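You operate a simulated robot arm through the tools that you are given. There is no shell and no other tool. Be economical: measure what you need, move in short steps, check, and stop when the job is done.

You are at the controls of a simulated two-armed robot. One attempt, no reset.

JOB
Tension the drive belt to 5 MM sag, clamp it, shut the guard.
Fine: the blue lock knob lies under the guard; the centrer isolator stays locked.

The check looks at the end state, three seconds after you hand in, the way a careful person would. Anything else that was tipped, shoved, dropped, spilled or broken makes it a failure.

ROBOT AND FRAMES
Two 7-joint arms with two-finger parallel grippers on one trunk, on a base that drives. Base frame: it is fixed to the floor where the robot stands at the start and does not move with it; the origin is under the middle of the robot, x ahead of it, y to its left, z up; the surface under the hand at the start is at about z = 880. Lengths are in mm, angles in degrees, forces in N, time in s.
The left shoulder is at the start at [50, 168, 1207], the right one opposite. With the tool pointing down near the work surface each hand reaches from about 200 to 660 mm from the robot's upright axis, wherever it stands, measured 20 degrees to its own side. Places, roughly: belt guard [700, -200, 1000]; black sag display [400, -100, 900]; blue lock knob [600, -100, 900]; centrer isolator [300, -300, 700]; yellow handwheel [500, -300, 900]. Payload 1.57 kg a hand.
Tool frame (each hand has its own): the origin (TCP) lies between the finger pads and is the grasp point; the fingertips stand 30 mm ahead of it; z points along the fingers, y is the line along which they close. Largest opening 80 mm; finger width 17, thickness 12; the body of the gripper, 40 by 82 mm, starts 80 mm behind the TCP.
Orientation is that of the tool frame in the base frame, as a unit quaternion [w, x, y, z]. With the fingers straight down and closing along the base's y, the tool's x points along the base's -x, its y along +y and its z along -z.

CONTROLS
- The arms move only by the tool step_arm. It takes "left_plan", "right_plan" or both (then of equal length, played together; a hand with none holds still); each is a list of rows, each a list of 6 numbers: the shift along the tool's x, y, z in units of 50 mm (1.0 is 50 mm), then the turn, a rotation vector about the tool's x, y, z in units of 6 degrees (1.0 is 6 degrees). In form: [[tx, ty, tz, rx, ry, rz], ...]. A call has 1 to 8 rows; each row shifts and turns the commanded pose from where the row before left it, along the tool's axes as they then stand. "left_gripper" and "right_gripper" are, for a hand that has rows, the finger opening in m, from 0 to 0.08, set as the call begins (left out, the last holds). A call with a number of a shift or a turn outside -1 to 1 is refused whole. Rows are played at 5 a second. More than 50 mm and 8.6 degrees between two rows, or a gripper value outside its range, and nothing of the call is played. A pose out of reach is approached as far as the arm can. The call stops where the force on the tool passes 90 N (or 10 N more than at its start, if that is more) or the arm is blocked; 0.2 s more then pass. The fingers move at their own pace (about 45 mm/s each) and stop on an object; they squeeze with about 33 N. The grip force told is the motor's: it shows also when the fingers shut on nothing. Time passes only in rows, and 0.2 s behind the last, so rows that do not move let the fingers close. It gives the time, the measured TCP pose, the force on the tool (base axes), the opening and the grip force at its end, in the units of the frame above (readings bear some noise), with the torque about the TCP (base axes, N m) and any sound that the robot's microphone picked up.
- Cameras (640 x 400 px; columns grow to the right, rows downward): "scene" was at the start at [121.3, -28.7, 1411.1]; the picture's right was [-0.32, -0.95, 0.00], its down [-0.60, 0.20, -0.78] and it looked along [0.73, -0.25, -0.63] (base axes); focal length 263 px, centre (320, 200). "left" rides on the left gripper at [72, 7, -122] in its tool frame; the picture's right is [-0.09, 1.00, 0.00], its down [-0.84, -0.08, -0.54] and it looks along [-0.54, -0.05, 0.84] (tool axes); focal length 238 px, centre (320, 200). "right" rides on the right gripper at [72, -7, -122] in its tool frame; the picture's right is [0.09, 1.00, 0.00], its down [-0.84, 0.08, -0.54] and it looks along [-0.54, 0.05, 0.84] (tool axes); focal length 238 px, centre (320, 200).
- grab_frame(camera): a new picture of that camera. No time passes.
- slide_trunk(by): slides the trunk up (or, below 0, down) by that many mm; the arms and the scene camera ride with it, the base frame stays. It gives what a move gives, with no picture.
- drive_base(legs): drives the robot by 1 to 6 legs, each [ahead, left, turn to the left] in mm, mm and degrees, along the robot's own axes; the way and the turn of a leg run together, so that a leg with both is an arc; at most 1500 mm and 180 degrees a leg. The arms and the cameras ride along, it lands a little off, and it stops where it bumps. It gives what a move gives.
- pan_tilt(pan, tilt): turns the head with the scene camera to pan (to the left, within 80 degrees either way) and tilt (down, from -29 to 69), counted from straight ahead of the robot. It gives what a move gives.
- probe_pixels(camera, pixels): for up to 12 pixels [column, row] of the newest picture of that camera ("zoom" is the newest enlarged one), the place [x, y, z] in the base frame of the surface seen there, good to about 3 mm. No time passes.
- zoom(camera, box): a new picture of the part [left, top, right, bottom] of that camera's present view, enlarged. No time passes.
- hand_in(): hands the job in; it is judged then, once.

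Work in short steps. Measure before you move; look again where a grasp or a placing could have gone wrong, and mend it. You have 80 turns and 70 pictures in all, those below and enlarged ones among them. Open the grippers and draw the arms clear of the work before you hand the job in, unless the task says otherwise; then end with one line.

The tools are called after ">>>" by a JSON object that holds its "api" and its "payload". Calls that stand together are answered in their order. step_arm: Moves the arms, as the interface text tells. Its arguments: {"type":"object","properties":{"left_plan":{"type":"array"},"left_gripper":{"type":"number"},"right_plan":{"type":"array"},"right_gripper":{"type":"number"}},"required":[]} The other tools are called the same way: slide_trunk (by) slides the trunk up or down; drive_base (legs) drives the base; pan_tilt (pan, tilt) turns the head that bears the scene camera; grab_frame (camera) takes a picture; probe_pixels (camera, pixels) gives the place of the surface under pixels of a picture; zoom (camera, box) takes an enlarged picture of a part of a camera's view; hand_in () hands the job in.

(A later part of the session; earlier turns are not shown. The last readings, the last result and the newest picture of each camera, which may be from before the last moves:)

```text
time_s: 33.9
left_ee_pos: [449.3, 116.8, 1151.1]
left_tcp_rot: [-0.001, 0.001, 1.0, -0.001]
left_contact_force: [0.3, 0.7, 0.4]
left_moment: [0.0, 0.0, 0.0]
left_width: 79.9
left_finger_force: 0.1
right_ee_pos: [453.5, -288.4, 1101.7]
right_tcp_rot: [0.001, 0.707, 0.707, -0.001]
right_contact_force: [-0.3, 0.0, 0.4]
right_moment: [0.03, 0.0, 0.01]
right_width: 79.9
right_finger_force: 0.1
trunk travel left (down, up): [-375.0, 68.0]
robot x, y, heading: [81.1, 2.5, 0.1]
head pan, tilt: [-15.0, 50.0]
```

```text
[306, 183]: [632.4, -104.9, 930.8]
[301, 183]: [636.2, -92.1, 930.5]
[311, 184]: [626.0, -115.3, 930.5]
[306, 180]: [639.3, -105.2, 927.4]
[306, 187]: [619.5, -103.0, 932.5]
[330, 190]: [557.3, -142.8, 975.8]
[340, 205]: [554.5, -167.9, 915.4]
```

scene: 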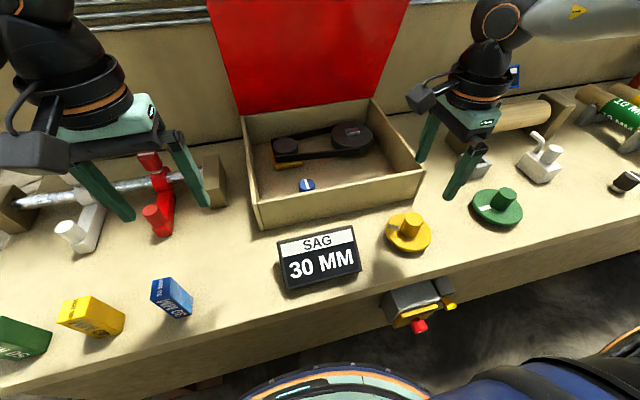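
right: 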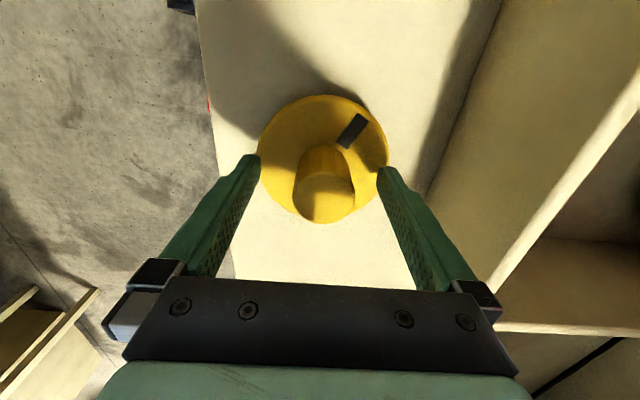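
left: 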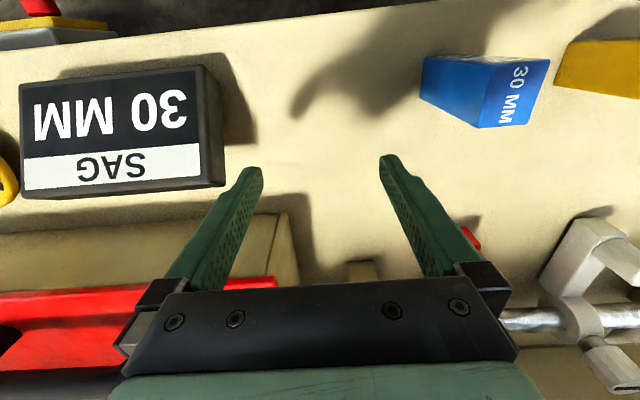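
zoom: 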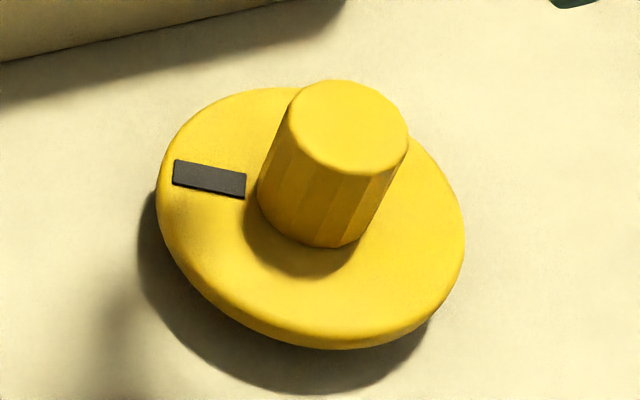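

The mark on the wheel is unchanged, but I did not check it between the two turns. I regrip and turn counter-clockwise further, then look at the mark and display.

>>> {"api": "step_arm", "payload": {"right_plan": [[0, 0, 0.8, 0, 0, 0], [0, 0, 0.8, 0, 0, 0], [0, 0, 0.8, 0, 0, 0], [0, 0, 0.8, 0, 0, 0], [0, 0, 0, 0, 0, 0]]}}

>>> {"api": "step_arm", "payload": {"right_plan": [[0, 0, 0, 0, 0, 0], [0, 0, 0, 0, 0, 0], [0, 0, 0, 0, 0, 0], [0, 0, 0, 0, 0, 0], [0, 0, 0, 0, 0, -1], [0, 0, 0, 0, 0, -1], [0, 0, 0, 0, 0, -1], [0, 0, 0, 0, 0, -1]], "right_gripper": 0.0}}

>>> {"api": "step_arm", "payload": {"right_plan": [[0, 0, 0, 0, 0, -1], [0, 0, 0, 0, 0, -1], [0, 0, 0, 0, 0, -1], [0, 0, 0, 0, 0, -1]]}}

>>> {"api": "zoom", "payload": {"camera": "scene", "box": [264, 190, 464, 300]}}

```text
time_s: 35.0
left_ee_pos: [449.2, 116.6, 1151.0]
left_tcp_rot: [-0.001, 0.0, 1.0, 0.0]
left_contact_force: [0.1, 0.0, 0.2]
left_moment: [0.0, -0.02, -0.01]
left_width: 80.1
left_finger_force: 0.0
right_ee_pos: [452.9, -289.4, 942.3]
right_tcp_rot: [0.0, 0.707, 0.707, 0.001]
right_contact_force: [0.0, 1.0, -0.6]
right_moment: [0.0, 0.01, 0.03]
right_width: 79.9
right_finger_force: 0.0
trunk travel left (down, up): [-375.0, 68.0]
robot x, y, heading: [84.0, -4.4, -0.1]
head pan, tilt: [-15.0, 50.0]
```

```text
time_s: 36.9
left_ee_pos: [450.4, 115.5, 1151.8]
left_tcp_rot: [0.0, 0.0, 1.0, 0.0]
left_contact_force: [-0.3, -0.9, 0.0]
left_moment: [0.0, 0.01, -0.01]
left_width: 80.1
left_finger_force: 0.0
right_ee_pos: [454.5, -290.1, 942.2]
right_tcp_rot: [0.0, 0.545, 0.838, 0.001]
right_contact_force: [3.9, -0.5, -2.6]
right_moment: [0.2, 0.1, -1.05]
right_width: 37.5
right_finger_force: 43.6
trunk travel left (down, up): [-375.0, 68.0]
robot x, y, heading: [78.6, -0.6, 0.0]
head pan, tilt: [-15.0, 50.0]
```

```text
time_s: 37.9
left_ee_pos: [449.7, 116.8, 1151.3]
left_tcp_rot: [0.001, 0.0, 1.0, 0.0]
left_contact_force: [0.4, -0.7, 0.7]
left_moment: [0.0, 0.02, 0.03]
left_width: 79.9
left_finger_force: 0.1
right_ee_pos: [450.9, -290.7, 942.0]
right_tcp_rot: [0.0, 0.359, 0.933, 0.0]
right_contact_force: [-5.2, -3.3, 0.4]
right_moment: [0.35, -0.42, -1.0]
right_width: 37.0
right_finger_force: 43.4
trunk travel left (down, up): [-375.0, 68.0]
robot x, y, heading: [85.7, 4.3, 0.2]
head pan, tilt: [-15.0, 50.0]
```

```text
3.20 times, centred on (364, 245) of scene
```

zoom: 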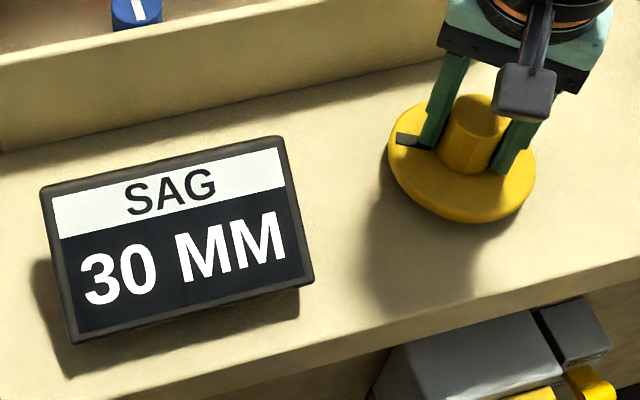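

The wheel is certainly locked (mark fixed at (410,140) while the fingers slip). I release, rise, and check the base clearance, since the knob at (630,-104) is farther out.

>>> {"api": "step_arm", "payload": {"right_plan": [[0, 0, 0, 0, 0, 0], [0, 0, 0, 0, 0, 0], [0, 0, -0.9, 0, 0, 0], [0, 0, -0.9, 0, 0, 0], [0, 0, -0.9, 0, 0, 0]], "right_gripper": 0.08}}

>>> {"api": "probe_pixels", "payload": {"camera": "scene", "pixels": [[330, 370], [300, 380], [400, 385], [480, 375], [560, 365], [620, 345], [419, 326], [230, 385]]}}

```text
time_s: 39.0
left_ee_pos: [449.6, 117.4, 1151.4]
left_tcp_rot: [0.001, 0.001, 1.0, 0.0]
left_contact_force: [0.1, 0.9, -0.5]
left_moment: [-0.05, 0.01, 0.01]
left_width: 79.8
left_finger_force: 0.0
right_ee_pos: [453.0, -288.9, 1078.2]
right_tcp_rot: [0.0, 0.359, 0.934, 0.001]
right_contact_force: [0.7, -0.3, -0.2]
right_moment: [0.01, 0.0, -0.01]
right_width: 80.3
right_finger_force: 0.1
trunk travel left (down, up): [-375.0, 68.0]
robot x, y, heading: [81.7, 0.3, -0.2]
head pan, tilt: [-15.0, 50.0]
```

```text
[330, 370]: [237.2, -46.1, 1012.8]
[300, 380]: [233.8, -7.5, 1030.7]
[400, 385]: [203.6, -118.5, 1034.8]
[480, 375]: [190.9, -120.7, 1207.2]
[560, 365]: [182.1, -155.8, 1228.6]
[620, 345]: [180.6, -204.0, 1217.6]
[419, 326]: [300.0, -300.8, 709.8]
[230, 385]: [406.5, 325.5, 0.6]
```

The torso front stands at x≈237 with the bench edge at 396, so there is room. I drive ahead 60 mm, then look.

>>> {"api": "drive_base", "payload": {"legs": [[60, 0, 0]]}}

>>> {"api": "step_arm", "payload": {"right_plan": [[0, 0, 0, 0, 0, 1], [0, 0, 0, 0, 0, 1], [0, 0, 0, 0, 0, 1], [0, 0, 0, 0, 0, 1], [0, 0, 0, 0, 0, 1], [0, 0, 0, 0, 0, 1], [0, 0, 0, 0, 0, 1], [0, 0, 0, 0, 0, 1]]}}

>>> {"api": "grab_frame", "payload": {"camera": "scene"}}

```text
time_s: 40.1
left_ee_pos: [485.4, 117.0, 1151.7]
left_tcp_rot: [-0.001, -0.001, 1.0, 0.0]
left_contact_force: [-0.5, 0.4, -1.3]
left_moment: [0.01, -0.02, -0.03]
left_width: 79.7
left_finger_force: 0.0
right_ee_pos: [490.1, -290.0, 1077.1]
right_tcp_rot: [0.002, 0.359, 0.933, 0.0]
right_contact_force: [-0.8, -0.6, 0.6]
right_moment: [-0.02, -0.08, -0.02]
right_width: 80.1
right_finger_force: 0.0
trunk travel left (down, up): [-375.0, 68.0]
robot x, y, heading: [117.2, 1.8, -0.2]
head pan, tilt: [-15.0, 50.0]
stopped in leg 1: the robot was blocked; the commanded pose is now the measured one
```

```text
time_s: 41.9
left_ee_pos: [485.3, 116.8, 1150.7]
left_tcp_rot: [-0.001, -0.002, 1.0, -0.001]
left_contact_force: [0.4, -0.5, 0.3]
left_moment: [0.02, 0.0, -0.01]
left_width: 79.9
left_finger_force: 0.0
right_ee_pos: [490.3, -291.0, 1077.0]
right_tcp_rot: [-0.001, 0.709, 0.706, 0.0]
right_contact_force: [0.3, 0.1, -0.5]
right_moment: [0.03, 0.05, 0.0]
right_width: 80.2
right_finger_force: 0.0
trunk travel left (down, up): [-375.0, 68.0]
robot x, y, heading: [118.4, 1.6, 0.2]
head pan, tilt: [-15.0, 50.0]
```

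```text
38 pictures are left
```

scene: 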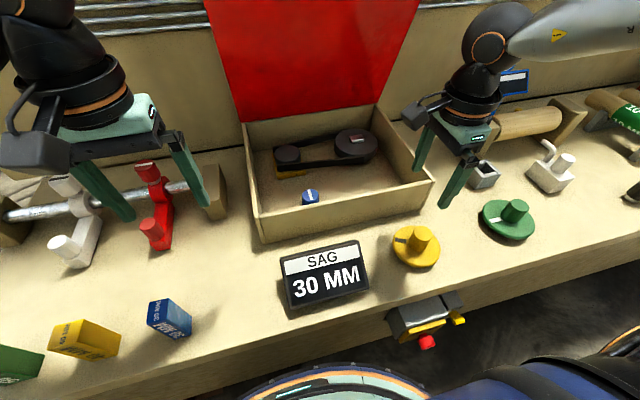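

The base bumped gently at x≈118 and the isolator looks untouched. I back off 8 mm and move the hand over the knob.

>>> {"api": "drive_base", "payload": {"legs": [[-8, 0, 0]]}}

>>> {"api": "step_arm", "payload": {"right_plan": [[0.74, 0.59, 0, 0, 0, 0], [0.74, 0.59, 0, 0, 0, 0], [0.74, 0.59, 0, 0, 0, 0], [0.74, 0.59, 0, 0, 0, 0], [0.74, 0.59, 0, 0, 0, 0], [0, 0, 0, 0, 0, 0]]}}

>>> {"api": "grab_frame", "payload": {"camera": "right"}}

>>> {"api": "zoom", "payload": {"camera": "scene", "box": [370, 280, 490, 355]}}

```text
time_s: 42.6
left_ee_pos: [479.6, 117.0, 1150.9]
left_tcp_rot: [-0.001, -0.001, 1.0, 0.0]
left_contact_force: [0.6, -0.1, 0.4]
left_moment: [0.01, -0.04, 0.01]
left_width: 80.1
left_finger_force: 0.0
right_ee_pos: [482.0, -289.8, 1076.6]
right_tcp_rot: [0.0, 0.708, 0.707, 0.0]
right_contact_force: [-0.4, 0.1, 0.1]
right_moment: [-0.03, -0.02, -0.01]
right_width: 79.9
right_finger_force: 0.1
trunk travel left (down, up): [-375.0, 68.0]
robot x, y, heading: [106.3, -1.2, 0.1]
head pan, tilt: [-15.0, 50.0]
```

```text
time_s: 44.0
left_ee_pos: [478.2, 117.2, 1151.8]
left_tcp_rot: [-0.001, -0.001, 1.0, 0.0]
left_contact_force: [-0.1, -0.4, 0.2]
left_moment: [0.01, 0.0, 0.03]
left_width: 79.9
left_finger_force: 0.1
right_ee_pos: [586.1, -163.9, 1076.7]
right_tcp_rot: [0.001, 0.708, 0.706, 0.001]
right_contact_force: [0.4, -0.1, -0.3]
right_moment: [0.01, 0.02, -0.02]
right_width: 79.9
right_finger_force: 0.1
right hand out of reach, approached as far as the arm can: row 4, 5
trunk travel left (down, up): [-375.0, 68.0]
robot x, y, heading: [108.4, -2.6, -0.1]
head pan, tilt: [-15.0, 50.0]
```

```text
37 pictures are left
```

right: 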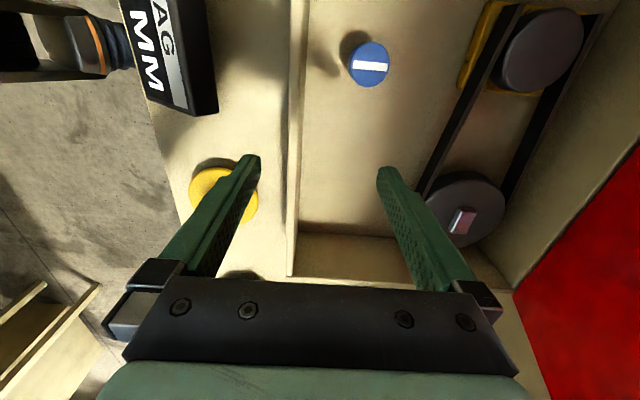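

```text
5.33 times, centred on (430, 318) of scene
```

zoom: 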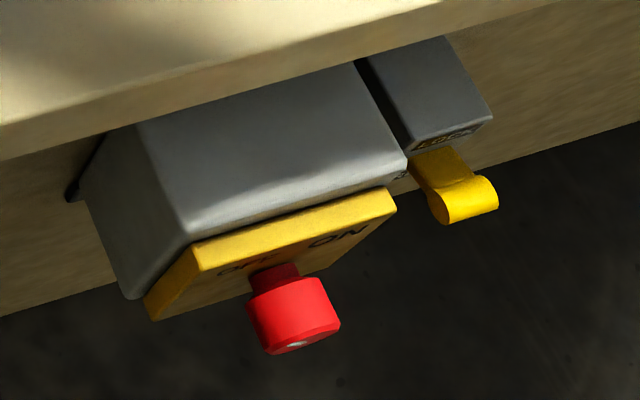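

The arm is still short at this height. I raise the trunk by 66 mm, which helps downward-pointing reach, then move on toward the knob.

>>> {"api": "slide_trunk", "payload": {"by": 66}}

>>> {"api": "step_arm", "payload": {"right_plan": [[0.1, 0, 0.7, 0, 0, 0], [0.3, 0.22, 0.7, 0, 0, 0], [0.3, 0.22, 0, 0, 0, 0], [0.3, 0.22, 0, 0, 0, 0], [0.2, 0.22, 0, 0, 0, 0], [0, 0, 0, 0, 0, 0]], "right_gripper": 0.05}}

>>> {"api": "grab_frame", "payload": {"camera": "right"}}

```text
time_s: 45.0
left_ee_pos: [478.2, 116.6, 1217.6]
left_tcp_rot: [-0.001, 0.0, 1.0, 0.001]
left_contact_force: [0.3, 0.1, 0.5]
left_moment: [0.0, -0.01, 0.01]
left_width: 79.9
left_finger_force: 0.0
right_ee_pos: [585.0, -163.3, 1143.3]
right_tcp_rot: [0.0, 0.707, 0.707, 0.001]
right_contact_force: [-0.2, 1.0, 0.3]
right_moment: [-0.01, 0.0, -0.06]
right_width: 80.1
right_finger_force: 0.2
trunk travel left (down, up): [-441.0, 2.0]
robot x, y, heading: [110.6, -0.8, 0.1]
head pan, tilt: [-15.0, 50.0]
```

```text
time_s: 46.5
left_ee_pos: [479.8, 115.6, 1215.6]
left_tcp_rot: [-0.001, -0.002, 1.0, 0.001]
left_contact_force: [0.4, 0.0, -0.8]
left_moment: [0.03, -0.01, 0.01]
left_width: 80.0
left_finger_force: 0.0
right_ee_pos: [576.3, -166.3, 1088.2]
right_tcp_rot: [-0.001, 0.707, 0.707, 0.001]
right_contact_force: [0.1, -0.1, 0.2]
right_moment: [0.02, -0.03, -0.02]
right_width: 49.9
right_finger_force: 0.1
right hand out of reach, approached as far as the arm can: row 1, 2, 3, 4, 5
trunk travel left (down, up): [-441.0, 2.0]
robot x, y, heading: [107.4, 2.4, -0.2]
head pan, tilt: [-15.0, 50.0]
```

```text
35 pictures are left
```

right: 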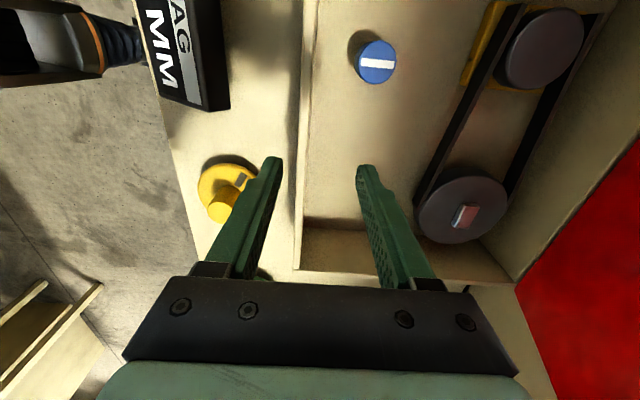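

Descending is also limited, so the 90° wrist turn is the likely constraint. I turn the wrist back toward zero and move again.

>>> {"api": "step_arm", "payload": {"right_plan": [[0, 0, 0, 0, 0, -1], [0, 0, 0, 0, 0, -1], [0, 0, 0, 0, 0, -1], [0, 0, 0, 0, 0, -1], [0, 0, 0, 0, 0, -1], [0, 0, 0, 0, 0, -1], [0, 0, 0, 0, 0, -1], [0, 0, 0, 0, 0, -1]]}}

>>> {"api": "step_arm", "payload": {"right_plan": [[0, 0, 0, 0, 0, -1], [0, 0, 0, 0, 0, -1], [0, 0, 0, 0, 0, -1], [0, 0, 0, 0, 0, -1], [0, 0, 0, 0, 0, -1], [0, 0, 0, 0, 0, -1], [0, 0, 0, 0, 0, -1], [0, 0, 0, 0, 0, 0]]}}

>>> {"api": "step_arm", "payload": {"right_plan": [[-0.27, 0.31, 0, 0, 0, 0], [-0.27, 0.31, 0, 0, 0, 0], [-0.27, 0.31, 0, 0, 0, 0], [-0.27, 0.31, 0, 0, 0, 0], [0, 0, 0, 0, 0, 0]]}}

>>> {"api": "grab_frame", "payload": {"camera": "right"}}

```text
time_s: 48.2
left_ee_pos: [478.6, 116.4, 1217.1]
left_tcp_rot: [-0.001, -0.001, 1.0, 0.0]
left_contact_force: [0.1, 0.1, -1.0]
left_moment: [0.01, 0.0, 0.03]
left_width: 80.0
left_finger_force: 0.0
right_ee_pos: [577.1, -166.1, 1090.6]
right_tcp_rot: [0.0, 0.358, 0.934, 0.001]
right_contact_force: [-0.3, 0.8, 0.1]
right_moment: [0.0, 0.0, 0.02]
right_width: 50.0
right_finger_force: 0.1
trunk travel left (down, up): [-441.0, 2.0]
robot x, y, heading: [111.0, -0.4, -0.0]
head pan, tilt: [-15.0, 50.0]
```

```text
time_s: 50.0
left_ee_pos: [478.3, 116.4, 1216.4]
left_tcp_rot: [-0.001, -0.001, 1.0, 0.0]
left_contact_force: [-0.6, 0.3, -0.9]
left_moment: [0.01, -0.02, -0.02]
left_width: 80.0
left_finger_force: 0.1
right_ee_pos: [576.6, -166.3, 1087.5]
right_tcp_rot: [0.002, 0.0, 1.0, 0.002]
right_contact_force: [0.3, -0.3, -0.9]
right_moment: [-0.01, -0.02, 0.02]
right_width: 49.8
right_finger_force: 0.0
trunk travel left (down, up): [-441.0, 2.0]
robot x, y, heading: [109.6, -0.2, 0.1]
head pan, tilt: [-15.0, 50.0]
```

```text
time_s: 51.2
left_ee_pos: [479.2, 116.4, 1216.6]
left_tcp_rot: [-0.001, -0.001, 1.0, 0.0]
left_contact_force: [0.6, 0.1, 1.4]
left_moment: [-0.01, 0.02, 0.04]
left_width: 80.0
left_finger_force: 0.0
right_ee_pos: [577.7, -165.4, 1097.2]
right_tcp_rot: [0.002, 0.001, 1.0, 0.002]
right_contact_force: [-0.2, 0.1, -0.3]
right_moment: [0.02, 0.01, -0.01]
right_width: 50.0
right_finger_force: 0.0
right hand out of reach, approached as far as the arm can: row 1, 2, 3, 4
trunk travel left (down, up): [-441.0, 2.0]
robot x, y, heading: [108.9, -1.4, -0.3]
head pan, tilt: [-15.0, 50.0]
```

```text
34 pictures are left
```

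right: 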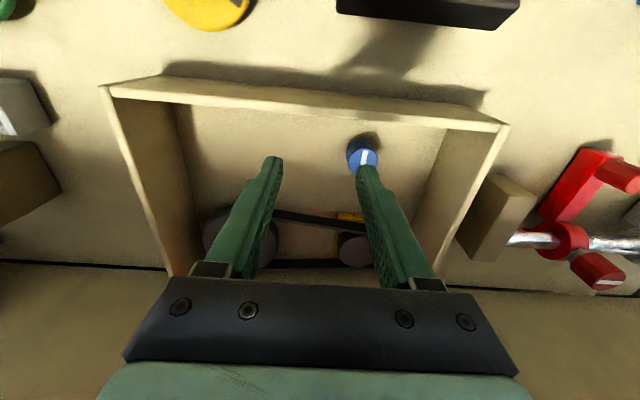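

The hand now has its fingers closing along y and sits inside the front wall. I go straight down first (lower means more reach), then forward toward the knob.

>>> {"api": "step_arm", "payload": {"right_plan": [[0, 0, 0.6, 0, 0, 0], [0, 0, 0.6, 0, 0, 0], [0, 0.4, 0.2, 0, 0, 0], [-0.4, 0.4, 0, 0, 0, 0], [-0.4, 0.4, 0, 0, 0, 0], [0, 0, 0, 0, 0, 0]]}}

```text
time_s: 52.6
left_ee_pos: [477.8, 116.9, 1216.6]
left_tcp_rot: [-0.001, 0.0, 1.0, 0.001]
left_contact_force: [1.0, 0.1, -0.2]
left_moment: [-0.02, 0.01, 0.02]
left_width: 80.0
left_finger_force: 0.1
right_ee_pos: [568.1, -169.7, 1060.2]
right_tcp_rot: [0.001, 0.001, 1.0, 0.001]
right_contact_force: [0.0, -0.8, -0.1]
right_moment: [0.0, -0.01, 0.0]
right_width: 50.0
right_finger_force: 0.2
right hand out of reach, approached as far as the arm can: row 1, 2, 3, 4, 5
trunk travel left (down, up): [-441.0, 2.0]
robot x, y, heading: [109.8, 0.7, 0.2]
head pan, tilt: [-15.0, 50.0]
```

Reach shrinks as the hand gets lower relative to the shoulder, so raising the trunk was the wrong way. I lift the right hand, lower the trunk by 170 mm, then try again.

>>> {"api": "step_arm", "payload": {"right_plan": [[0, 0, -1, 0, 0, 0], [0, 0, -1, 0, 0, 0], [0, 0, -1, 0, 0, 0], [0, 0, -0.2, 0, 0, 0]]}}

>>> {"api": "slide_trunk", "payload": {"by": -170}}

>>> {"api": "step_arm", "payload": {"right_plan": [[-0.4, 0.4, 0, 0, 0, 0], [-0.4, 0.4, 0, 0, 0, 0], [-0.4, 0.4, 0, 0, 0, 0], [0, 0, 0, 0, 0, 0]]}}

>>> {"api": "grab_frame", "payload": {"camera": "right"}}

```text
time_s: 53.6
left_ee_pos: [478.3, 116.8, 1216.8]
left_tcp_rot: [-0.001, -0.001, 1.0, 0.0]
left_contact_force: [0.3, -0.4, -0.1]
left_moment: [0.0, -0.01, 0.04]
left_width: 79.8
left_finger_force: 0.0
right_ee_pos: [565.8, -169.8, 1219.8]
right_tcp_rot: [0.001, 0.0, 1.0, -0.001]
right_contact_force: [-0.3, -0.4, 0.3]
right_moment: [-0.01, 0.0, -0.03]
right_width: 50.0
right_finger_force: 0.0
trunk travel left (down, up): [-441.0, 2.0]
robot x, y, heading: [113.6, 1.7, 0.2]
head pan, tilt: [-15.0, 50.0]
```

```text
time_s: 55.6
left_ee_pos: [479.6, 116.9, 1047.2]
left_tcp_rot: [-0.001, -0.001, 1.0, 0.0]
left_contact_force: [0.6, -0.4, -0.4]
left_moment: [-0.01, -0.01, -0.02]
left_width: 79.7
left_finger_force: 0.0
right_ee_pos: [565.9, -170.0, 1048.2]
right_tcp_rot: [0.001, 0.0, 1.0, 0.001]
right_contact_force: [1.0, 0.1, 0.2]
right_moment: [0.03, -0.04, 0.03]
right_width: 49.9
right_finger_force: 0.1
trunk travel left (down, up): [-271.0, 172.0]
robot x, y, heading: [111.9, 0.9, -0.3]
head pan, tilt: [-15.0, 50.0]
```

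```text
time_s: 56.6
left_ee_pos: [480.1, 117.0, 1045.9]
left_tcp_rot: [0.0, -0.001, 1.0, -0.001]
left_contact_force: [-0.2, 0.5, 0.0]
left_moment: [-0.01, -0.02, 0.03]
left_width: 80.0
left_finger_force: 0.0
right_ee_pos: [580.2, -162.9, 1038.2]
right_tcp_rot: [0.001, 0.001, 1.0, 0.001]
right_contact_force: [0.5, 0.4, 0.9]
right_moment: [-0.01, 0.02, 0.0]
right_width: 50.2
right_finger_force: 0.1
right hand out of reach, approached as far as the arm can: row 1, 2, 3
trunk travel left (down, up): [-271.0, 172.0]
robot x, y, heading: [110.5, 0.6, -0.0]
head pan, tilt: [-15.0, 50.0]
```

```text
33 pictures are left
```

right: 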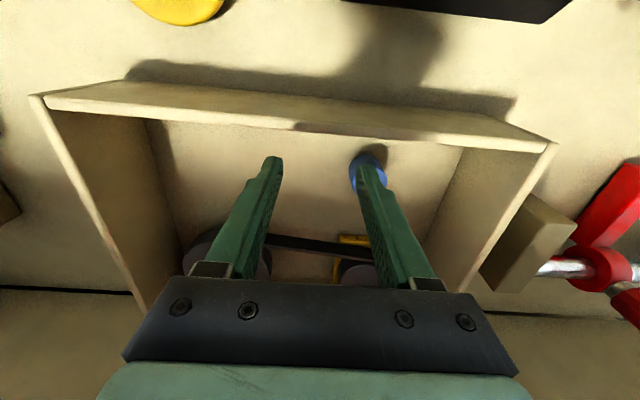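

The reach limit runs diagonally: the hand loses reach toward the robot's midline. I restore the trunk and drive 150 mm to the left, so the knob lies more to the right arm's side.

>>> {"api": "slide_trunk", "payload": {"by": 104}}

>>> {"api": "drive_base", "payload": {"legs": [[0, 150, 0]]}}

>>> {"api": "grab_frame", "payload": {"camera": "scene"}}

```text
time_s: 57.9
left_ee_pos: [479.1, 117.9, 1149.5]
left_tcp_rot: [-0.002, -0.001, 1.0, 0.0]
left_contact_force: [0.0, 0.9, -0.6]
left_moment: [0.05, -0.02, -0.01]
left_width: 80.0
left_finger_force: 0.1
right_ee_pos: [580.3, -163.4, 1142.2]
right_tcp_rot: [0.001, 0.001, 1.0, 0.001]
right_contact_force: [0.1, -0.2, -0.5]
right_moment: [0.0, 0.0, 0.01]
right_width: 50.2
right_finger_force: 0.0
trunk travel left (down, up): [-375.0, 68.0]
robot x, y, heading: [107.6, -0.4, -0.2]
head pan, tilt: [-15.0, 50.0]
```

```text
time_s: 59.9
left_ee_pos: [478.2, 266.1, 1150.3]
left_tcp_rot: [-0.001, -0.001, 1.0, 0.0]
left_contact_force: [-0.1, 0.2, 0.2]
left_moment: [0.03, 0.0, 0.0]
left_width: 80.1
left_finger_force: 0.1
right_ee_pos: [580.2, -12.6, 1142.9]
right_tcp_rot: [0.001, 0.001, 1.0, 0.001]
right_contact_force: [0.5, -1.1, -0.2]
right_moment: [-0.03, -0.01, 0.01]
right_width: 50.1
right_finger_force: 0.1
trunk travel left (down, up): [-375.0, 68.0]
robot x, y, heading: [108.0, 149.3, -0.0]
head pan, tilt: [-15.0, 50.0]
```

```text
32 pictures are left
```

scene: 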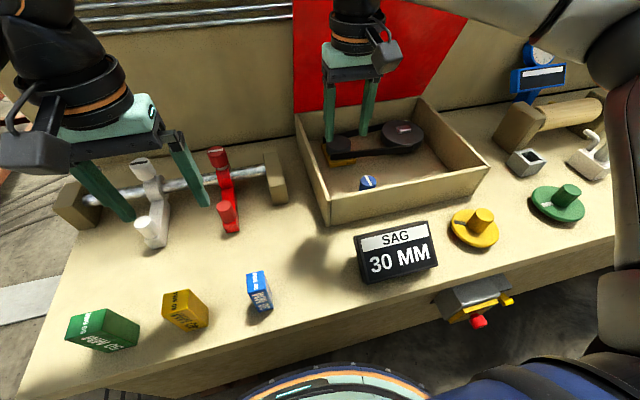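

Now I move the hand -91 mm in y and +50 mm in x to stand over the knob, and lower it to 1030.

>>> {"api": "step_arm", "payload": {"right_plan": [[0, -0.91, 0, 0, 0, 0], [0, -0.91, 0, 0, 0, 0], [-0.5, 0, 0.6, 0, 0, 0], [-0.5, 0, 0.6, 0, 0, 0], [0, 0, 0.8, 0, 0, 0], [0, 0, 0, 0, 0, 0]], "right_gripper": 0.07}}

>>> {"api": "grab_frame", "payload": {"camera": "right"}}

```text
time_s: 61.3
left_ee_pos: [479.7, 265.7, 1151.4]
left_tcp_rot: [-0.001, -0.001, 1.0, 0.0]
left_contact_force: [0.4, -0.6, -0.4]
left_moment: [0.01, 0.0, 0.01]
left_width: 80.2
left_finger_force: 0.1
right_ee_pos: [629.1, -104.2, 1042.5]
right_tcp_rot: [0.001, 0.001, 1.0, 0.001]
right_contact_force: [-0.3, -0.5, -1.2]
right_moment: [-0.01, 0.0, 0.0]
right_width: 70.0
right_finger_force: 0.1
trunk travel left (down, up): [-375.0, 68.0]
robot x, y, heading: [106.9, 149.7, 0.2]
head pan, tilt: [-15.0, 50.0]
```

```text
31 pictures are left
```

right: 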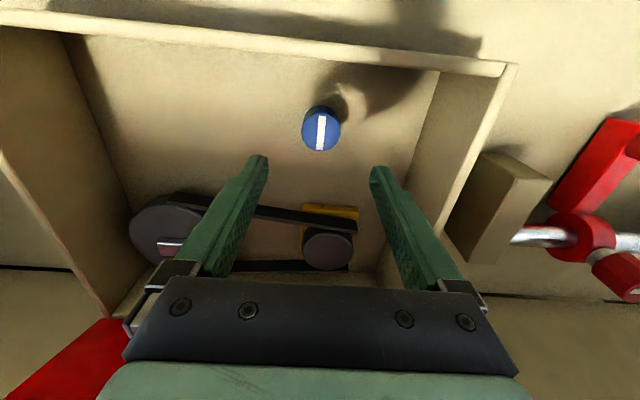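

The reach is good now. I measure the knob from the hand camera.

>>> {"api": "probe_pixels", "payload": {"camera": "right", "pixels": [[321, 132], [303, 130], [339, 130], [321, 113], [321, 149], [270, 140], [450, 70]]}}

```text
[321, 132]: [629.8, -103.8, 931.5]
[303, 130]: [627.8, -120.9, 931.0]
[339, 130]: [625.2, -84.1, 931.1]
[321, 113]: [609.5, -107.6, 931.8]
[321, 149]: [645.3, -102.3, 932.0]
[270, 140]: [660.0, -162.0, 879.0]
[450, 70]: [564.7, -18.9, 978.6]
```

Knob centre (628,-103), about 37 mm across, top 931. I descend 118 mm, close, and turn counter-clockwise 24° to test.

>>> {"api": "step_arm", "payload": {"right_plan": [[0, 0, 0.8, 0, 0, 0], [0, 0, 0.8, 0, 0, 0], [0, 0, 0.76, 0, 0, 0], [0, 0, 0, 0, 0, 0]]}}

>>> {"api": "step_arm", "payload": {"right_plan": [[0, 0, 0, 0, 0, 0], [0, 0, 0, 0, 0, 0], [0, 0, 0, 0, 0, 0], [0, 0, 0, 0, 0, 0]], "right_gripper": 0.0}}

>>> {"api": "step_arm", "payload": {"right_plan": [[0, 0, 0, 0, 0, -1], [0, 0, 0, 0, 0, -1], [0, 0, 0, 0, 0, -1], [0, 0, 0, 0, 0, -1]]}}

>>> {"api": "grab_frame", "payload": {"camera": "right"}}

```text
time_s: 62.3
left_ee_pos: [478.7, 267.6, 1150.6]
left_tcp_rot: [-0.001, -0.001, 1.0, 0.0]
left_contact_force: [-0.1, 0.1, 1.2]
left_moment: [0.0, -0.02, -0.01]
left_width: 80.0
left_finger_force: 0.0
right_ee_pos: [611.4, -113.6, 935.3]
right_tcp_rot: [0.002, 0.0, 1.0, 0.002]
right_contact_force: [-0.3, -0.2, -1.0]
right_moment: [-0.02, 0.02, 0.0]
right_width: 70.2
right_finger_force: 0.0
right hand out of reach, approached as far as the arm can: row 2, 3
trunk travel left (down, up): [-375.0, 68.0]
robot x, y, heading: [110.4, 151.1, -0.1]
head pan, tilt: [-15.0, 50.0]
```

```text
time_s: 63.3
left_ee_pos: [474.8, 265.5, 1152.9]
left_tcp_rot: [0.001, -0.001, 1.0, 0.0]
left_contact_force: [0.3, 0.6, -0.4]
left_moment: [0.01, -0.04, 0.0]
left_width: 80.1
left_finger_force: 0.1
right_ee_pos: [603.1, -114.1, 936.2]
right_tcp_rot: [-0.005, 0.001, 1.0, 0.002]
right_contact_force: [-35.3, 10.7, 7.7]
right_moment: [0.15, 0.18, 0.35]
right_width: 0.1
right_finger_force: 10.0
trunk travel left (down, up): [-375.0, 68.0]
robot x, y, heading: [109.6, 151.1, -0.2]
head pan, tilt: [-15.0, 50.0]
```

```text
time_s: 64.3
left_ee_pos: [476.3, 266.0, 1151.4]
left_tcp_rot: [0.001, -0.001, 1.0, 0.002]
left_contact_force: [0.1, -0.4, 1.2]
left_moment: [-0.01, 0.0, 0.0]
left_width: 79.9
left_finger_force: 0.1
right_ee_pos: [606.8, -116.4, 935.6]
right_tcp_rot: [-0.005, -0.208, 0.978, 0.0]
right_contact_force: [-29.9, -9.5, -2.2]
right_moment: [0.1, 0.26, 0.08]
right_width: 0.4
right_finger_force: 21.8
trunk travel left (down, up): [-375.0, 68.0]
robot x, y, heading: [112.2, 151.2, 0.2]
head pan, tilt: [-15.0, 50.0]
```

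```text
30 pictures are left
```

right: 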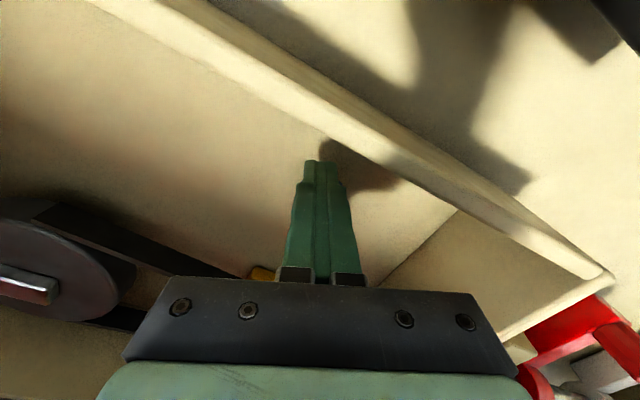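

The lower position ran out of reach, so the fingers slid in front of the knob and closed on nothing. I back off, rise straight up and undo the turn, then lower the trunk instead.

>>> {"api": "step_arm", "payload": {"right_plan": [[0.2, 0, 0, 0, 0, 0], [0, 0, -0.9, 0, 0, 1], [0, 0, -0.9, 0, 0, 1], [0, 0, -0.9, 0, 0, 1], [0, 0, -0.9, 0, 0, 1], [0, 0, -0.9, 0, 0, 0], [0, 0, 0, 0, 0, 0]]}}

>>> {"api": "slide_trunk", "payload": {"by": -110}}

>>> {"api": "drive_base", "payload": {"legs": [[0, 60, 0]]}}

>>> {"api": "grab_frame", "payload": {"camera": "right"}}

```text
time_s: 65.9
left_ee_pos: [478.7, 265.9, 1150.2]
left_tcp_rot: [-0.001, -0.001, 1.0, 0.0]
left_contact_force: [0.0, -0.1, 0.0]
left_moment: [-0.03, -0.01, 0.0]
left_width: 80.0
left_finger_force: 0.1
right_ee_pos: [600.9, -120.2, 1161.5]
right_tcp_rot: [0.001, 0.001, 1.0, 0.001]
right_contact_force: [0.5, 0.8, -0.5]
right_moment: [0.02, 0.0, 0.02]
right_width: 0.1
right_finger_force: 20.7
trunk travel left (down, up): [-375.0, 68.0]
robot x, y, heading: [112.9, 149.0, -0.1]
head pan, tilt: [-15.0, 50.0]
```

```text
time_s: 67.3
left_ee_pos: [479.1, 266.2, 1040.2]
left_tcp_rot: [-0.001, -0.001, 1.0, -0.001]
left_contact_force: [-0.1, -0.5, -1.0]
left_moment: [-0.03, -0.01, 0.02]
left_width: 80.0
left_finger_force: 0.0
right_ee_pos: [600.8, -120.3, 1050.9]
right_tcp_rot: [0.002, -0.001, 1.0, 0.001]
right_contact_force: [0.2, -0.3, -0.2]
right_moment: [-0.01, 0.01, 0.0]
right_width: 0.0
right_finger_force: 21.8
trunk travel left (down, up): [-265.0, 178.0]
robot x, y, heading: [108.8, 147.2, -0.2]
head pan, tilt: [-15.0, 50.0]
```

```text
time_s: 68.5
left_ee_pos: [477.7, 327.4, 1040.9]
left_tcp_rot: [-0.002, -0.001, 1.0, 0.0]
left_contact_force: [-0.3, 0.1, 0.9]
left_moment: [-0.04, -0.02, 0.0]
left_width: 80.0
left_finger_force: 0.0
right_ee_pos: [600.7, -58.8, 1050.7]
right_tcp_rot: [0.002, -0.001, 1.0, 0.001]
right_contact_force: [0.1, 0.3, -0.4]
right_moment: [0.0, -0.01, -0.01]
right_width: 0.0
right_finger_force: 21.4
trunk travel left (down, up): [-265.0, 178.0]
robot x, y, heading: [110.2, 208.9, 0.0]
head pan, tilt: [-15.0, 50.0]
```

```text
29 pictures are left
```

right: 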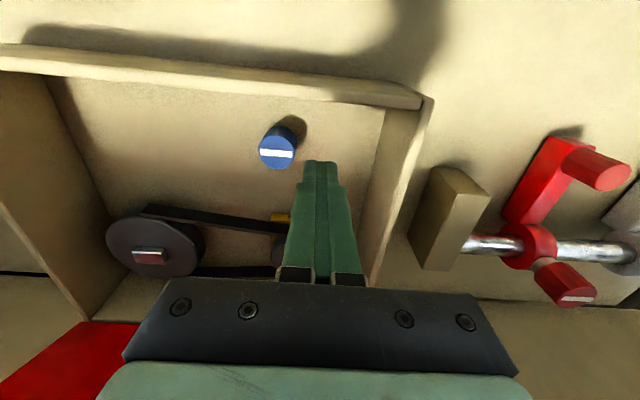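

The blue knob's white mark now lies along y instead of x, so the sliding fingers already turned it about 90° — probably to unlocked. I try the yellow wheel from here.

>>> {"api": "step_arm", "payload": {"right_plan": [[0.5, -0.78, 0, 0, 0, 0], [0.5, -0.78, 0, 0, 0, 0], [0.5, -0.78, 0, 0, 0, 0], [0.5, -0.78, 0, 0, 0, 0], [0.48, -0.76, 0, 0, 0, 0], [0.46, -0.76, 0, 0, 0, 0], [0, 0, 0, 0, 0, 0]], "right_gripper": 0.08}}

>>> {"api": "grab_frame", "payload": {"camera": "scene"}}

>>> {"api": "grab_frame", "payload": {"camera": "right"}}

```text
time_s: 70.1
left_ee_pos: [479.4, 327.5, 1041.3]
left_tcp_rot: [-0.001, -0.002, 1.0, 0.0]
left_contact_force: [0.3, 0.9, -0.6]
left_moment: [0.0, 0.0, -0.01]
left_width: 80.3
left_finger_force: 0.0
right_ee_pos: [452.2, -291.6, 1049.4]
right_tcp_rot: [0.001, 0.001, 1.0, 0.0]
right_contact_force: [0.2, 0.3, 0.2]
right_moment: [-0.04, -0.01, 0.02]
right_width: 79.9
right_finger_force: 0.0
trunk travel left (down, up): [-265.0, 178.0]
robot x, y, heading: [110.8, 208.5, 0.2]
head pan, tilt: [-15.0, 50.0]
```

```text
28 pictures are left
```

scene: 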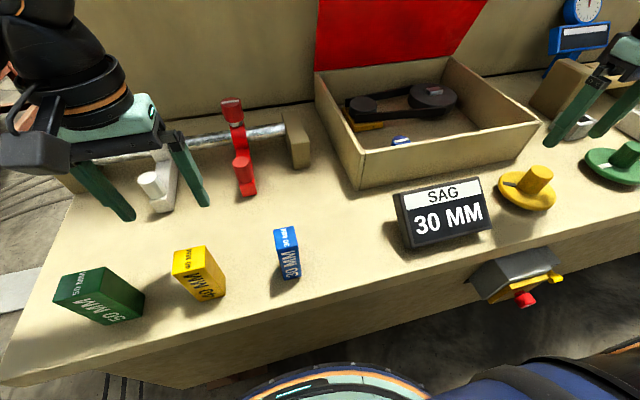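

```text
27 pictures are left
```

right: 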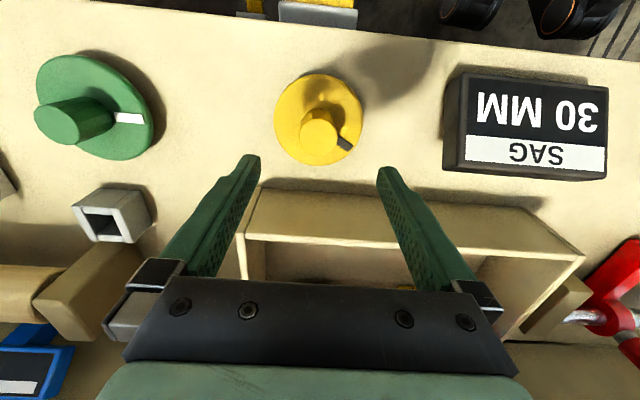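

The wheel is below. I descend to the hub at z≈943.

>>> {"api": "step_arm", "payload": {"right_plan": [[0, 0, 0.8, 0, 0, 0], [0, 0, 0.8, 0, 0, 0], [0, 0, 0.53, 0, 0, 0], [0, 0, 0, 0, 0, 0]]}}

>>> {"api": "pan_tilt", "payload": {"pan": -35, "tilt": 48}}

```text
time_s: 71.1
left_ee_pos: [479.0, 326.7, 1041.5]
left_tcp_rot: [-0.001, -0.001, 1.0, 0.0]
left_contact_force: [0.6, -1.2, -0.5]
left_moment: [-0.01, -0.03, -0.01]
left_width: 80.4
left_finger_force: 0.0
right_ee_pos: [453.1, -290.2, 943.4]
right_tcp_rot: [0.002, 0.0, 1.0, 0.001]
right_contact_force: [0.2, -0.4, 0.7]
right_moment: [0.05, -0.03, 0.01]
right_width: 80.2
right_finger_force: 0.1
trunk travel left (down, up): [-265.0, 178.0]
robot x, y, heading: [108.6, 209.3, -0.1]
head pan, tilt: [-15.0, 50.0]
```

```text
time_s: 72.0
left_ee_pos: [478.4, 326.9, 1040.8]
left_tcp_rot: [-0.002, -0.001, 1.0, 0.001]
left_contact_force: [0.0, 0.7, 0.2]
left_moment: [0.0, 0.0, 0.0]
left_width: 80.2
left_finger_force: 0.0
right_ee_pos: [455.1, -291.3, 942.7]
right_tcp_rot: [0.001, 0.0, 1.0, 0.002]
right_contact_force: [0.6, -0.9, -0.3]
right_moment: [0.03, 0.0, -0.01]
right_width: 80.1
right_finger_force: 0.1
trunk travel left (down, up): [-265.0, 178.0]
robot x, y, heading: [108.8, 210.6, -0.3]
head pan, tilt: [-35.0, 48.0]
```

I close on the hub and turn 24° clockwise, then read the display and mark.

>>> {"api": "step_arm", "payload": {"right_plan": [[0, 0, 0, 0, 0, 0], [0, 0, 0, 0, 0, 0], [0, 0, 0, 0, 0, 0], [0, 0, 0, 0, 0, 0], [0, 0, 0, 0, 0, 1], [0, 0, 0, 0, 0, 1], [0, 0, 0, 0, 0, 1], [0, 0, 0, 0, 0, 1]], "right_gripper": 0.0}}

>>> {"api": "grab_frame", "payload": {"camera": "scene"}}

```text
time_s: 73.8
left_ee_pos: [478.0, 326.2, 1040.3]
left_tcp_rot: [-0.001, -0.001, 1.0, 0.001]
left_contact_force: [0.9, 0.0, -1.0]
left_moment: [-0.01, 0.0, -0.01]
left_width: 79.8
left_finger_force: 0.1
right_ee_pos: [453.8, -293.7, 941.7]
right_tcp_rot: [0.003, 0.21, 0.978, 0.0]
right_contact_force: [4.6, -20.1, 10.6]
right_moment: [-0.36, 1.03, -0.02]
right_width: 37.7
right_finger_force: 44.3
trunk travel left (down, up): [-265.0, 178.0]
robot x, y, heading: [110.7, 207.8, -0.0]
head pan, tilt: [-35.0, 48.0]
```

```text
26 pictures are left
```

scene: 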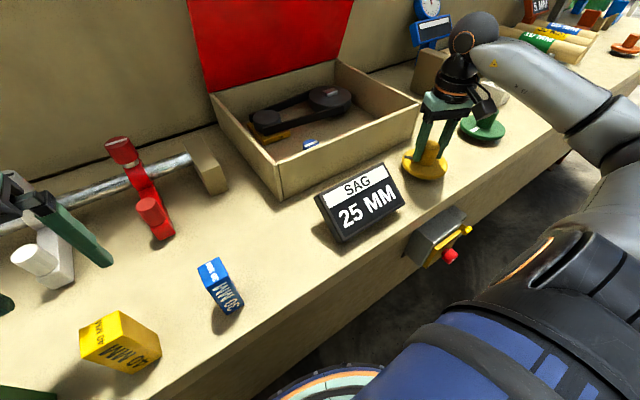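

The wheel is free: the display reads 25 MM after 24° clockwise. I turn on by 48° and check.

>>> {"api": "step_arm", "payload": {"right_plan": [[0, 0, 0, 0, 0, 1], [0, 0, 0, 0, 0, 1], [0, 0, 0, 0, 0, 1], [0, 0, 0, 0, 0, 1], [0, 0, 0, 0, 0, 1], [0, 0, 0, 0, 0, 1], [0, 0, 0, 0, 0, 1], [0, 0, 0, 0, 0, 1]]}}

>>> {"api": "zoom", "payload": {"camera": "scene", "box": [290, 110, 490, 270]}}

```text
time_s: 75.6
left_ee_pos: [478.0, 326.9, 1041.0]
left_tcp_rot: [-0.001, -0.001, 1.0, 0.0]
left_contact_force: [1.0, -0.4, -0.5]
left_moment: [-0.01, 0.0, -0.02]
left_width: 80.1
left_finger_force: 0.0
right_ee_pos: [455.7, -292.9, 943.4]
right_tcp_rot: [0.002, 0.589, 0.808, 0.0]
right_contact_force: [6.7, -18.2, 13.4]
right_moment: [-1.12, 1.03, 0.06]
right_width: 37.8
right_finger_force: 43.9
trunk travel left (down, up): [-265.0, 178.0]
robot x, y, heading: [109.1, 208.8, 0.2]
head pan, tilt: [-35.0, 48.0]
```

```text
2.50 times, centred on (390, 190) of scene
```

zoom: 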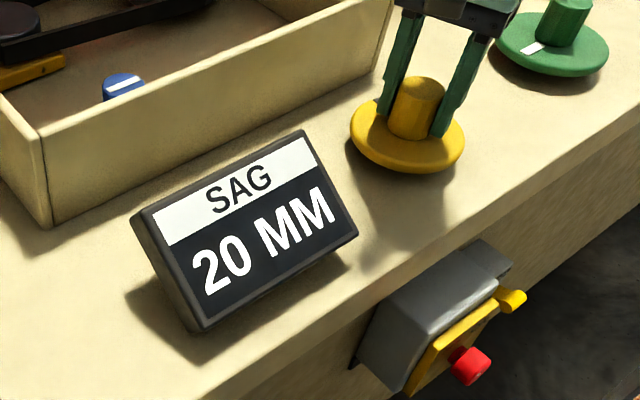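

72° so far gives 20 MM. I turn another 42°, up to the wrist's known range.

>>> {"api": "step_arm", "payload": {"right_plan": [[0, 0, 0, 0, 0, 1], [0, 0, 0, 0, 0, 1], [0, 0, 0, 0, 0, 1], [0, 0, 0, 0, 0, 1], [0, 0, 0, 0, 0, 1], [0, 0, 0, 0, 0, 1], [0, 0, 0, 0, 0, 1]]}}

>>> {"api": "zoom", "payload": {"camera": "scene", "box": [290, 110, 490, 270]}}

```text
time_s: 77.2
left_ee_pos: [479.1, 326.3, 1041.9]
left_tcp_rot: [-0.001, -0.002, 1.0, 0.0]
left_contact_force: [0.6, 0.2, -0.7]
left_moment: [0.01, -0.02, -0.01]
left_width: 80.1
left_finger_force: 0.1
right_ee_pos: [455.9, -293.2, 943.3]
right_tcp_rot: [0.003, 0.84, 0.543, 0.001]
right_contact_force: [13.4, -19.2, 17.9]
right_moment: [-0.38, 1.36, -0.01]
right_width: 37.6
right_finger_force: 43.7
trunk travel left (down, up): [-265.0, 178.0]
robot x, y, heading: [111.3, 210.6, 0.2]
head pan, tilt: [-35.0, 48.0]
```

```text
2.50 times, centred on (390, 190) of scene
```

zoom: 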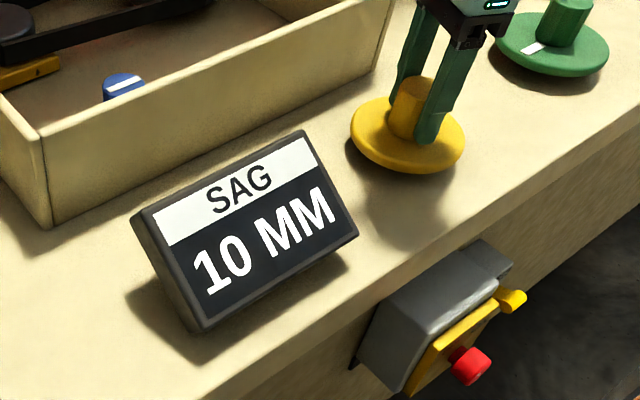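

114° gives 10 MM, about 6° per mm, so about 36° remains. I go 36° and check.

>>> {"api": "step_arm", "payload": {"right_plan": [[0, 0, 0, 0, 0, 1], [0, 0, 0, 0, 0, 1], [0, 0, 0, 0, 0, 1], [0, 0, 0, 0, 0, 1], [0, 0, 0, 0, 0, 1], [0, 0, 0, 0, 0, 1], [0, 0, 0, 0, 0, 0]]}}

>>> {"api": "zoom", "payload": {"camera": "scene", "box": [290, 110, 490, 270]}}

```text
time_s: 78.8
left_ee_pos: [480.7, 326.0, 1040.0]
left_tcp_rot: [-0.001, -0.001, 1.0, 0.001]
left_contact_force: [0.7, 0.4, -0.4]
left_moment: [0.01, -0.02, -0.02]
left_width: 80.4
left_finger_force: 0.0
right_ee_pos: [456.3, -291.6, 943.3]
right_tcp_rot: [0.001, 0.966, 0.257, 0.002]
right_contact_force: [17.0, -20.9, 17.5]
right_moment: [0.33, 0.78, 0.03]
right_width: 37.7
right_finger_force: 43.8
trunk travel left (down, up): [-265.0, 178.0]
robot x, y, heading: [111.4, 210.0, 0.1]
head pan, tilt: [-35.0, 48.0]
```

```text
2.50 times, centred on (390, 190) of scene
```

zoom: 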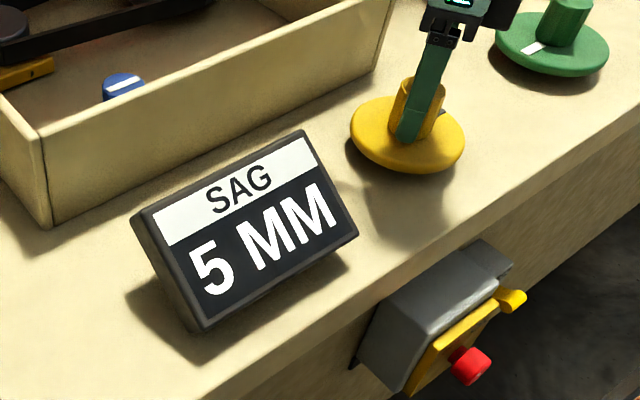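

The display reads 5 MM. I release, rise, and unwind the wrist.

>>> {"api": "step_arm", "payload": {"right_plan": [[0, 0, 0, 0, 0, 0], [0, 0, 0, 0, 0, 0], [0, 0, -0.8, 0, 0, 0], [0, 0, -0.8, 0, 0, 0], [0, 0, -0.8, 0, 0, -1], [0, 0, 0, 0, 0, -1], [0, 0, 0, 0, 0, -1], [0, 0, 0, 0, 0, -1]], "right_gripper": 0.08}}

>>> {"api": "zoom", "payload": {"camera": "scene", "box": [290, 110, 490, 270]}}

>>> {"api": "step_arm", "payload": {"right_plan": [[0, 0, 0, 0, 0, -1], [0, 0, 0, 0, 0, -1], [0, 0, 0, 0, 0, -1], [0, 0, 0, 0, 0, -1], [0, 0, 0, 0, 0, -1], [0, 0, 0, 0, 0, -1], [0, 0, 0, 0, 0, -1], [0, 0, 0, 0, 0, -1]]}}

>>> {"api": "step_arm", "payload": {"right_plan": [[0, 0, 0, 0, 0, -1], [0, 0, 0, 0, 0, -1], [0, 0, 0, 0, 0, -1], [0, 0, 0, 0, 0, -1], [0, 0, 0, 0, 0, -1], [0, 0, 0, 0, 0, -1], [0, 0, 0, 0, 0, -1], [0, 0, 0, 0, 0, -1]]}}

>>> {"api": "step_arm", "payload": {"right_plan": [[0, 0, 0, 0, 0, -1], [0, 0, 0, 0, 0, -1], [0, 0, 0, 0, 0, -1], [0, 0, 0, 0, 0, -1], [0, 0, 0, 0, 0, -1], [0, 0, 0, 0, 0, 0]]}}

```text
time_s: 80.6
left_ee_pos: [479.2, 326.2, 1040.6]
left_tcp_rot: [0.0, -0.001, 1.0, 0.001]
left_contact_force: [0.2, 0.4, -0.7]
left_moment: [0.03, -0.01, -0.06]
left_width: 80.0
left_finger_force: 0.0
right_ee_pos: [452.0, -291.4, 1063.2]
right_tcp_rot: [-0.001, 0.891, 0.454, 0.002]
right_contact_force: [0.4, 0.1, 0.0]
right_moment: [-0.03, 0.0, -0.02]
right_width: 79.9
right_finger_force: 0.0
trunk travel left (down, up): [-265.0, 178.0]
robot x, y, heading: [105.5, 207.5, 0.0]
head pan, tilt: [-35.0, 48.0]
```

```text
2.50 times, centred on (390, 190) of scene
```

zoom: 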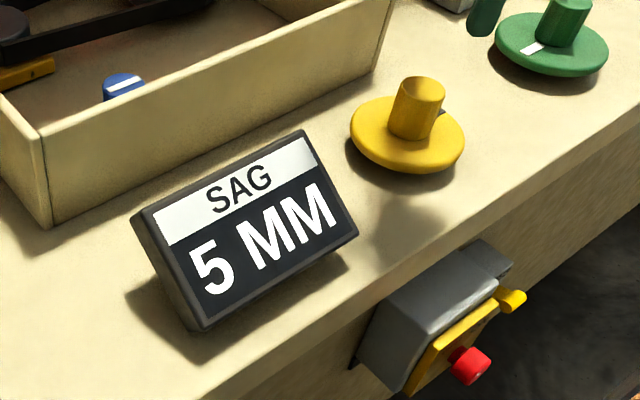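

```text
time_s: 82.4
left_ee_pos: [479.7, 326.4, 1040.5]
left_tcp_rot: [-0.001, -0.001, 1.0, 0.001]
left_contact_force: [0.4, -0.3, 0.4]
left_moment: [-0.02, 0.0, 0.03]
left_width: 80.0
left_finger_force: 0.0
right_ee_pos: [454.4, -290.2, 1063.5]
right_tcp_rot: [0.001, 0.628, 0.778, 0.002]
right_contact_force: [0.0, 0.9, 0.4]
right_moment: [0.02, 0.03, -0.01]
right_width: 80.2
right_finger_force: 0.0
trunk travel left (down, up): [-265.0, 178.0]
robot x, y, heading: [107.7, 212.8, -0.3]
head pan, tilt: [-35.0, 48.0]
```

```text
time_s: 84.2
left_ee_pos: [478.6, 326.8, 1039.7]
left_tcp_rot: [0.0, -0.002, 1.0, 0.001]
left_contact_force: [-0.3, 0.7, -0.1]
left_moment: [-0.01, -0.05, -0.01]
left_width: 80.0
left_finger_force: 0.1
right_ee_pos: [454.8, -290.6, 1063.3]
right_tcp_rot: [0.001, 0.258, 0.966, 0.001]
right_contact_force: [-0.2, 0.1, -0.5]
right_moment: [0.01, 0.0, -0.02]
right_width: 80.1
right_finger_force: 0.1
trunk travel left (down, up): [-265.0, 178.0]
robot x, y, heading: [112.3, 209.8, 0.2]
head pan, tilt: [-35.0, 48.0]
```

```text
time_s: 85.6
left_ee_pos: [478.7, 326.8, 1040.0]
left_tcp_rot: [-0.001, -0.002, 1.0, 0.0]
left_contact_force: [0.2, -0.5, 0.2]
left_moment: [0.01, 0.02, -0.02]
left_width: 79.9
left_finger_force: 0.1
right_ee_pos: [453.6, -291.9, 1064.2]
right_tcp_rot: [0.001, 0.0, 1.0, 0.001]
right_contact_force: [-0.3, 0.1, 0.3]
right_moment: [0.02, 0.01, 0.01]
right_width: 80.0
right_finger_force: 0.1
trunk travel left (down, up): [-265.0, 178.0]
robot x, y, heading: [109.3, 209.3, 0.2]
head pan, tilt: [-35.0, 48.0]
```

Sag holds at 5 MM. Now I move over the blue knob at (628,-103).

>>> {"api": "step_arm", "payload": {"right_plan": [[-0.58, 0.63, 0, 0, 0, 0], [-0.58, 0.63, 0, 0, 0, 0], [-0.58, 0.63, 0, 0, 0, 0], [-0.58, 0.63, 0, 0, 0, 0], [-0.58, 0.63, 0, 0, 0, 0], [-0.58, 0.63, 0, 0, 0, 0], [0, 0, 0.8, 0, 0, 0], [0, 0, 0, 0, 0, 0]]}}

>>> {"api": "grab_frame", "payload": {"camera": "right"}}

```text
time_s: 87.4
left_ee_pos: [479.2, 326.5, 1040.4]
left_tcp_rot: [-0.001, -0.001, 1.0, 0.0]
left_contact_force: [-0.2, 0.1, 0.1]
left_moment: [0.0, -0.01, -0.02]
left_width: 80.2
left_finger_force: 0.1
right_ee_pos: [629.1, -102.1, 1024.0]
right_tcp_rot: [0.002, 0.0, 1.0, 0.002]
right_contact_force: [0.6, 0.2, 0.2]
right_moment: [-0.01, 0.01, -0.02]
right_width: 79.8
right_finger_force: 0.0
trunk travel left (down, up): [-265.0, 178.0]
robot x, y, heading: [109.3, 208.3, -0.2]
head pan, tilt: [-35.0, 48.0]
```

```text
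21 pictures are left
```

right: 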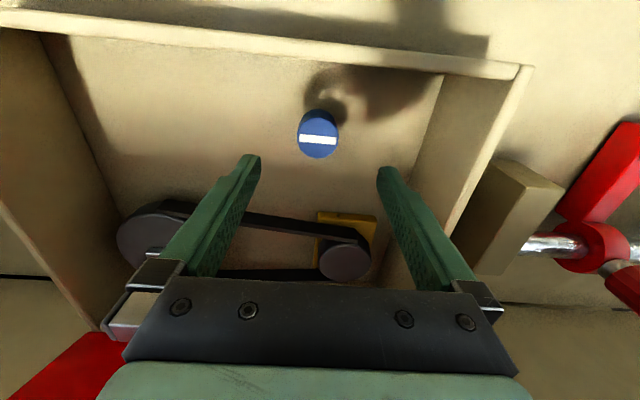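

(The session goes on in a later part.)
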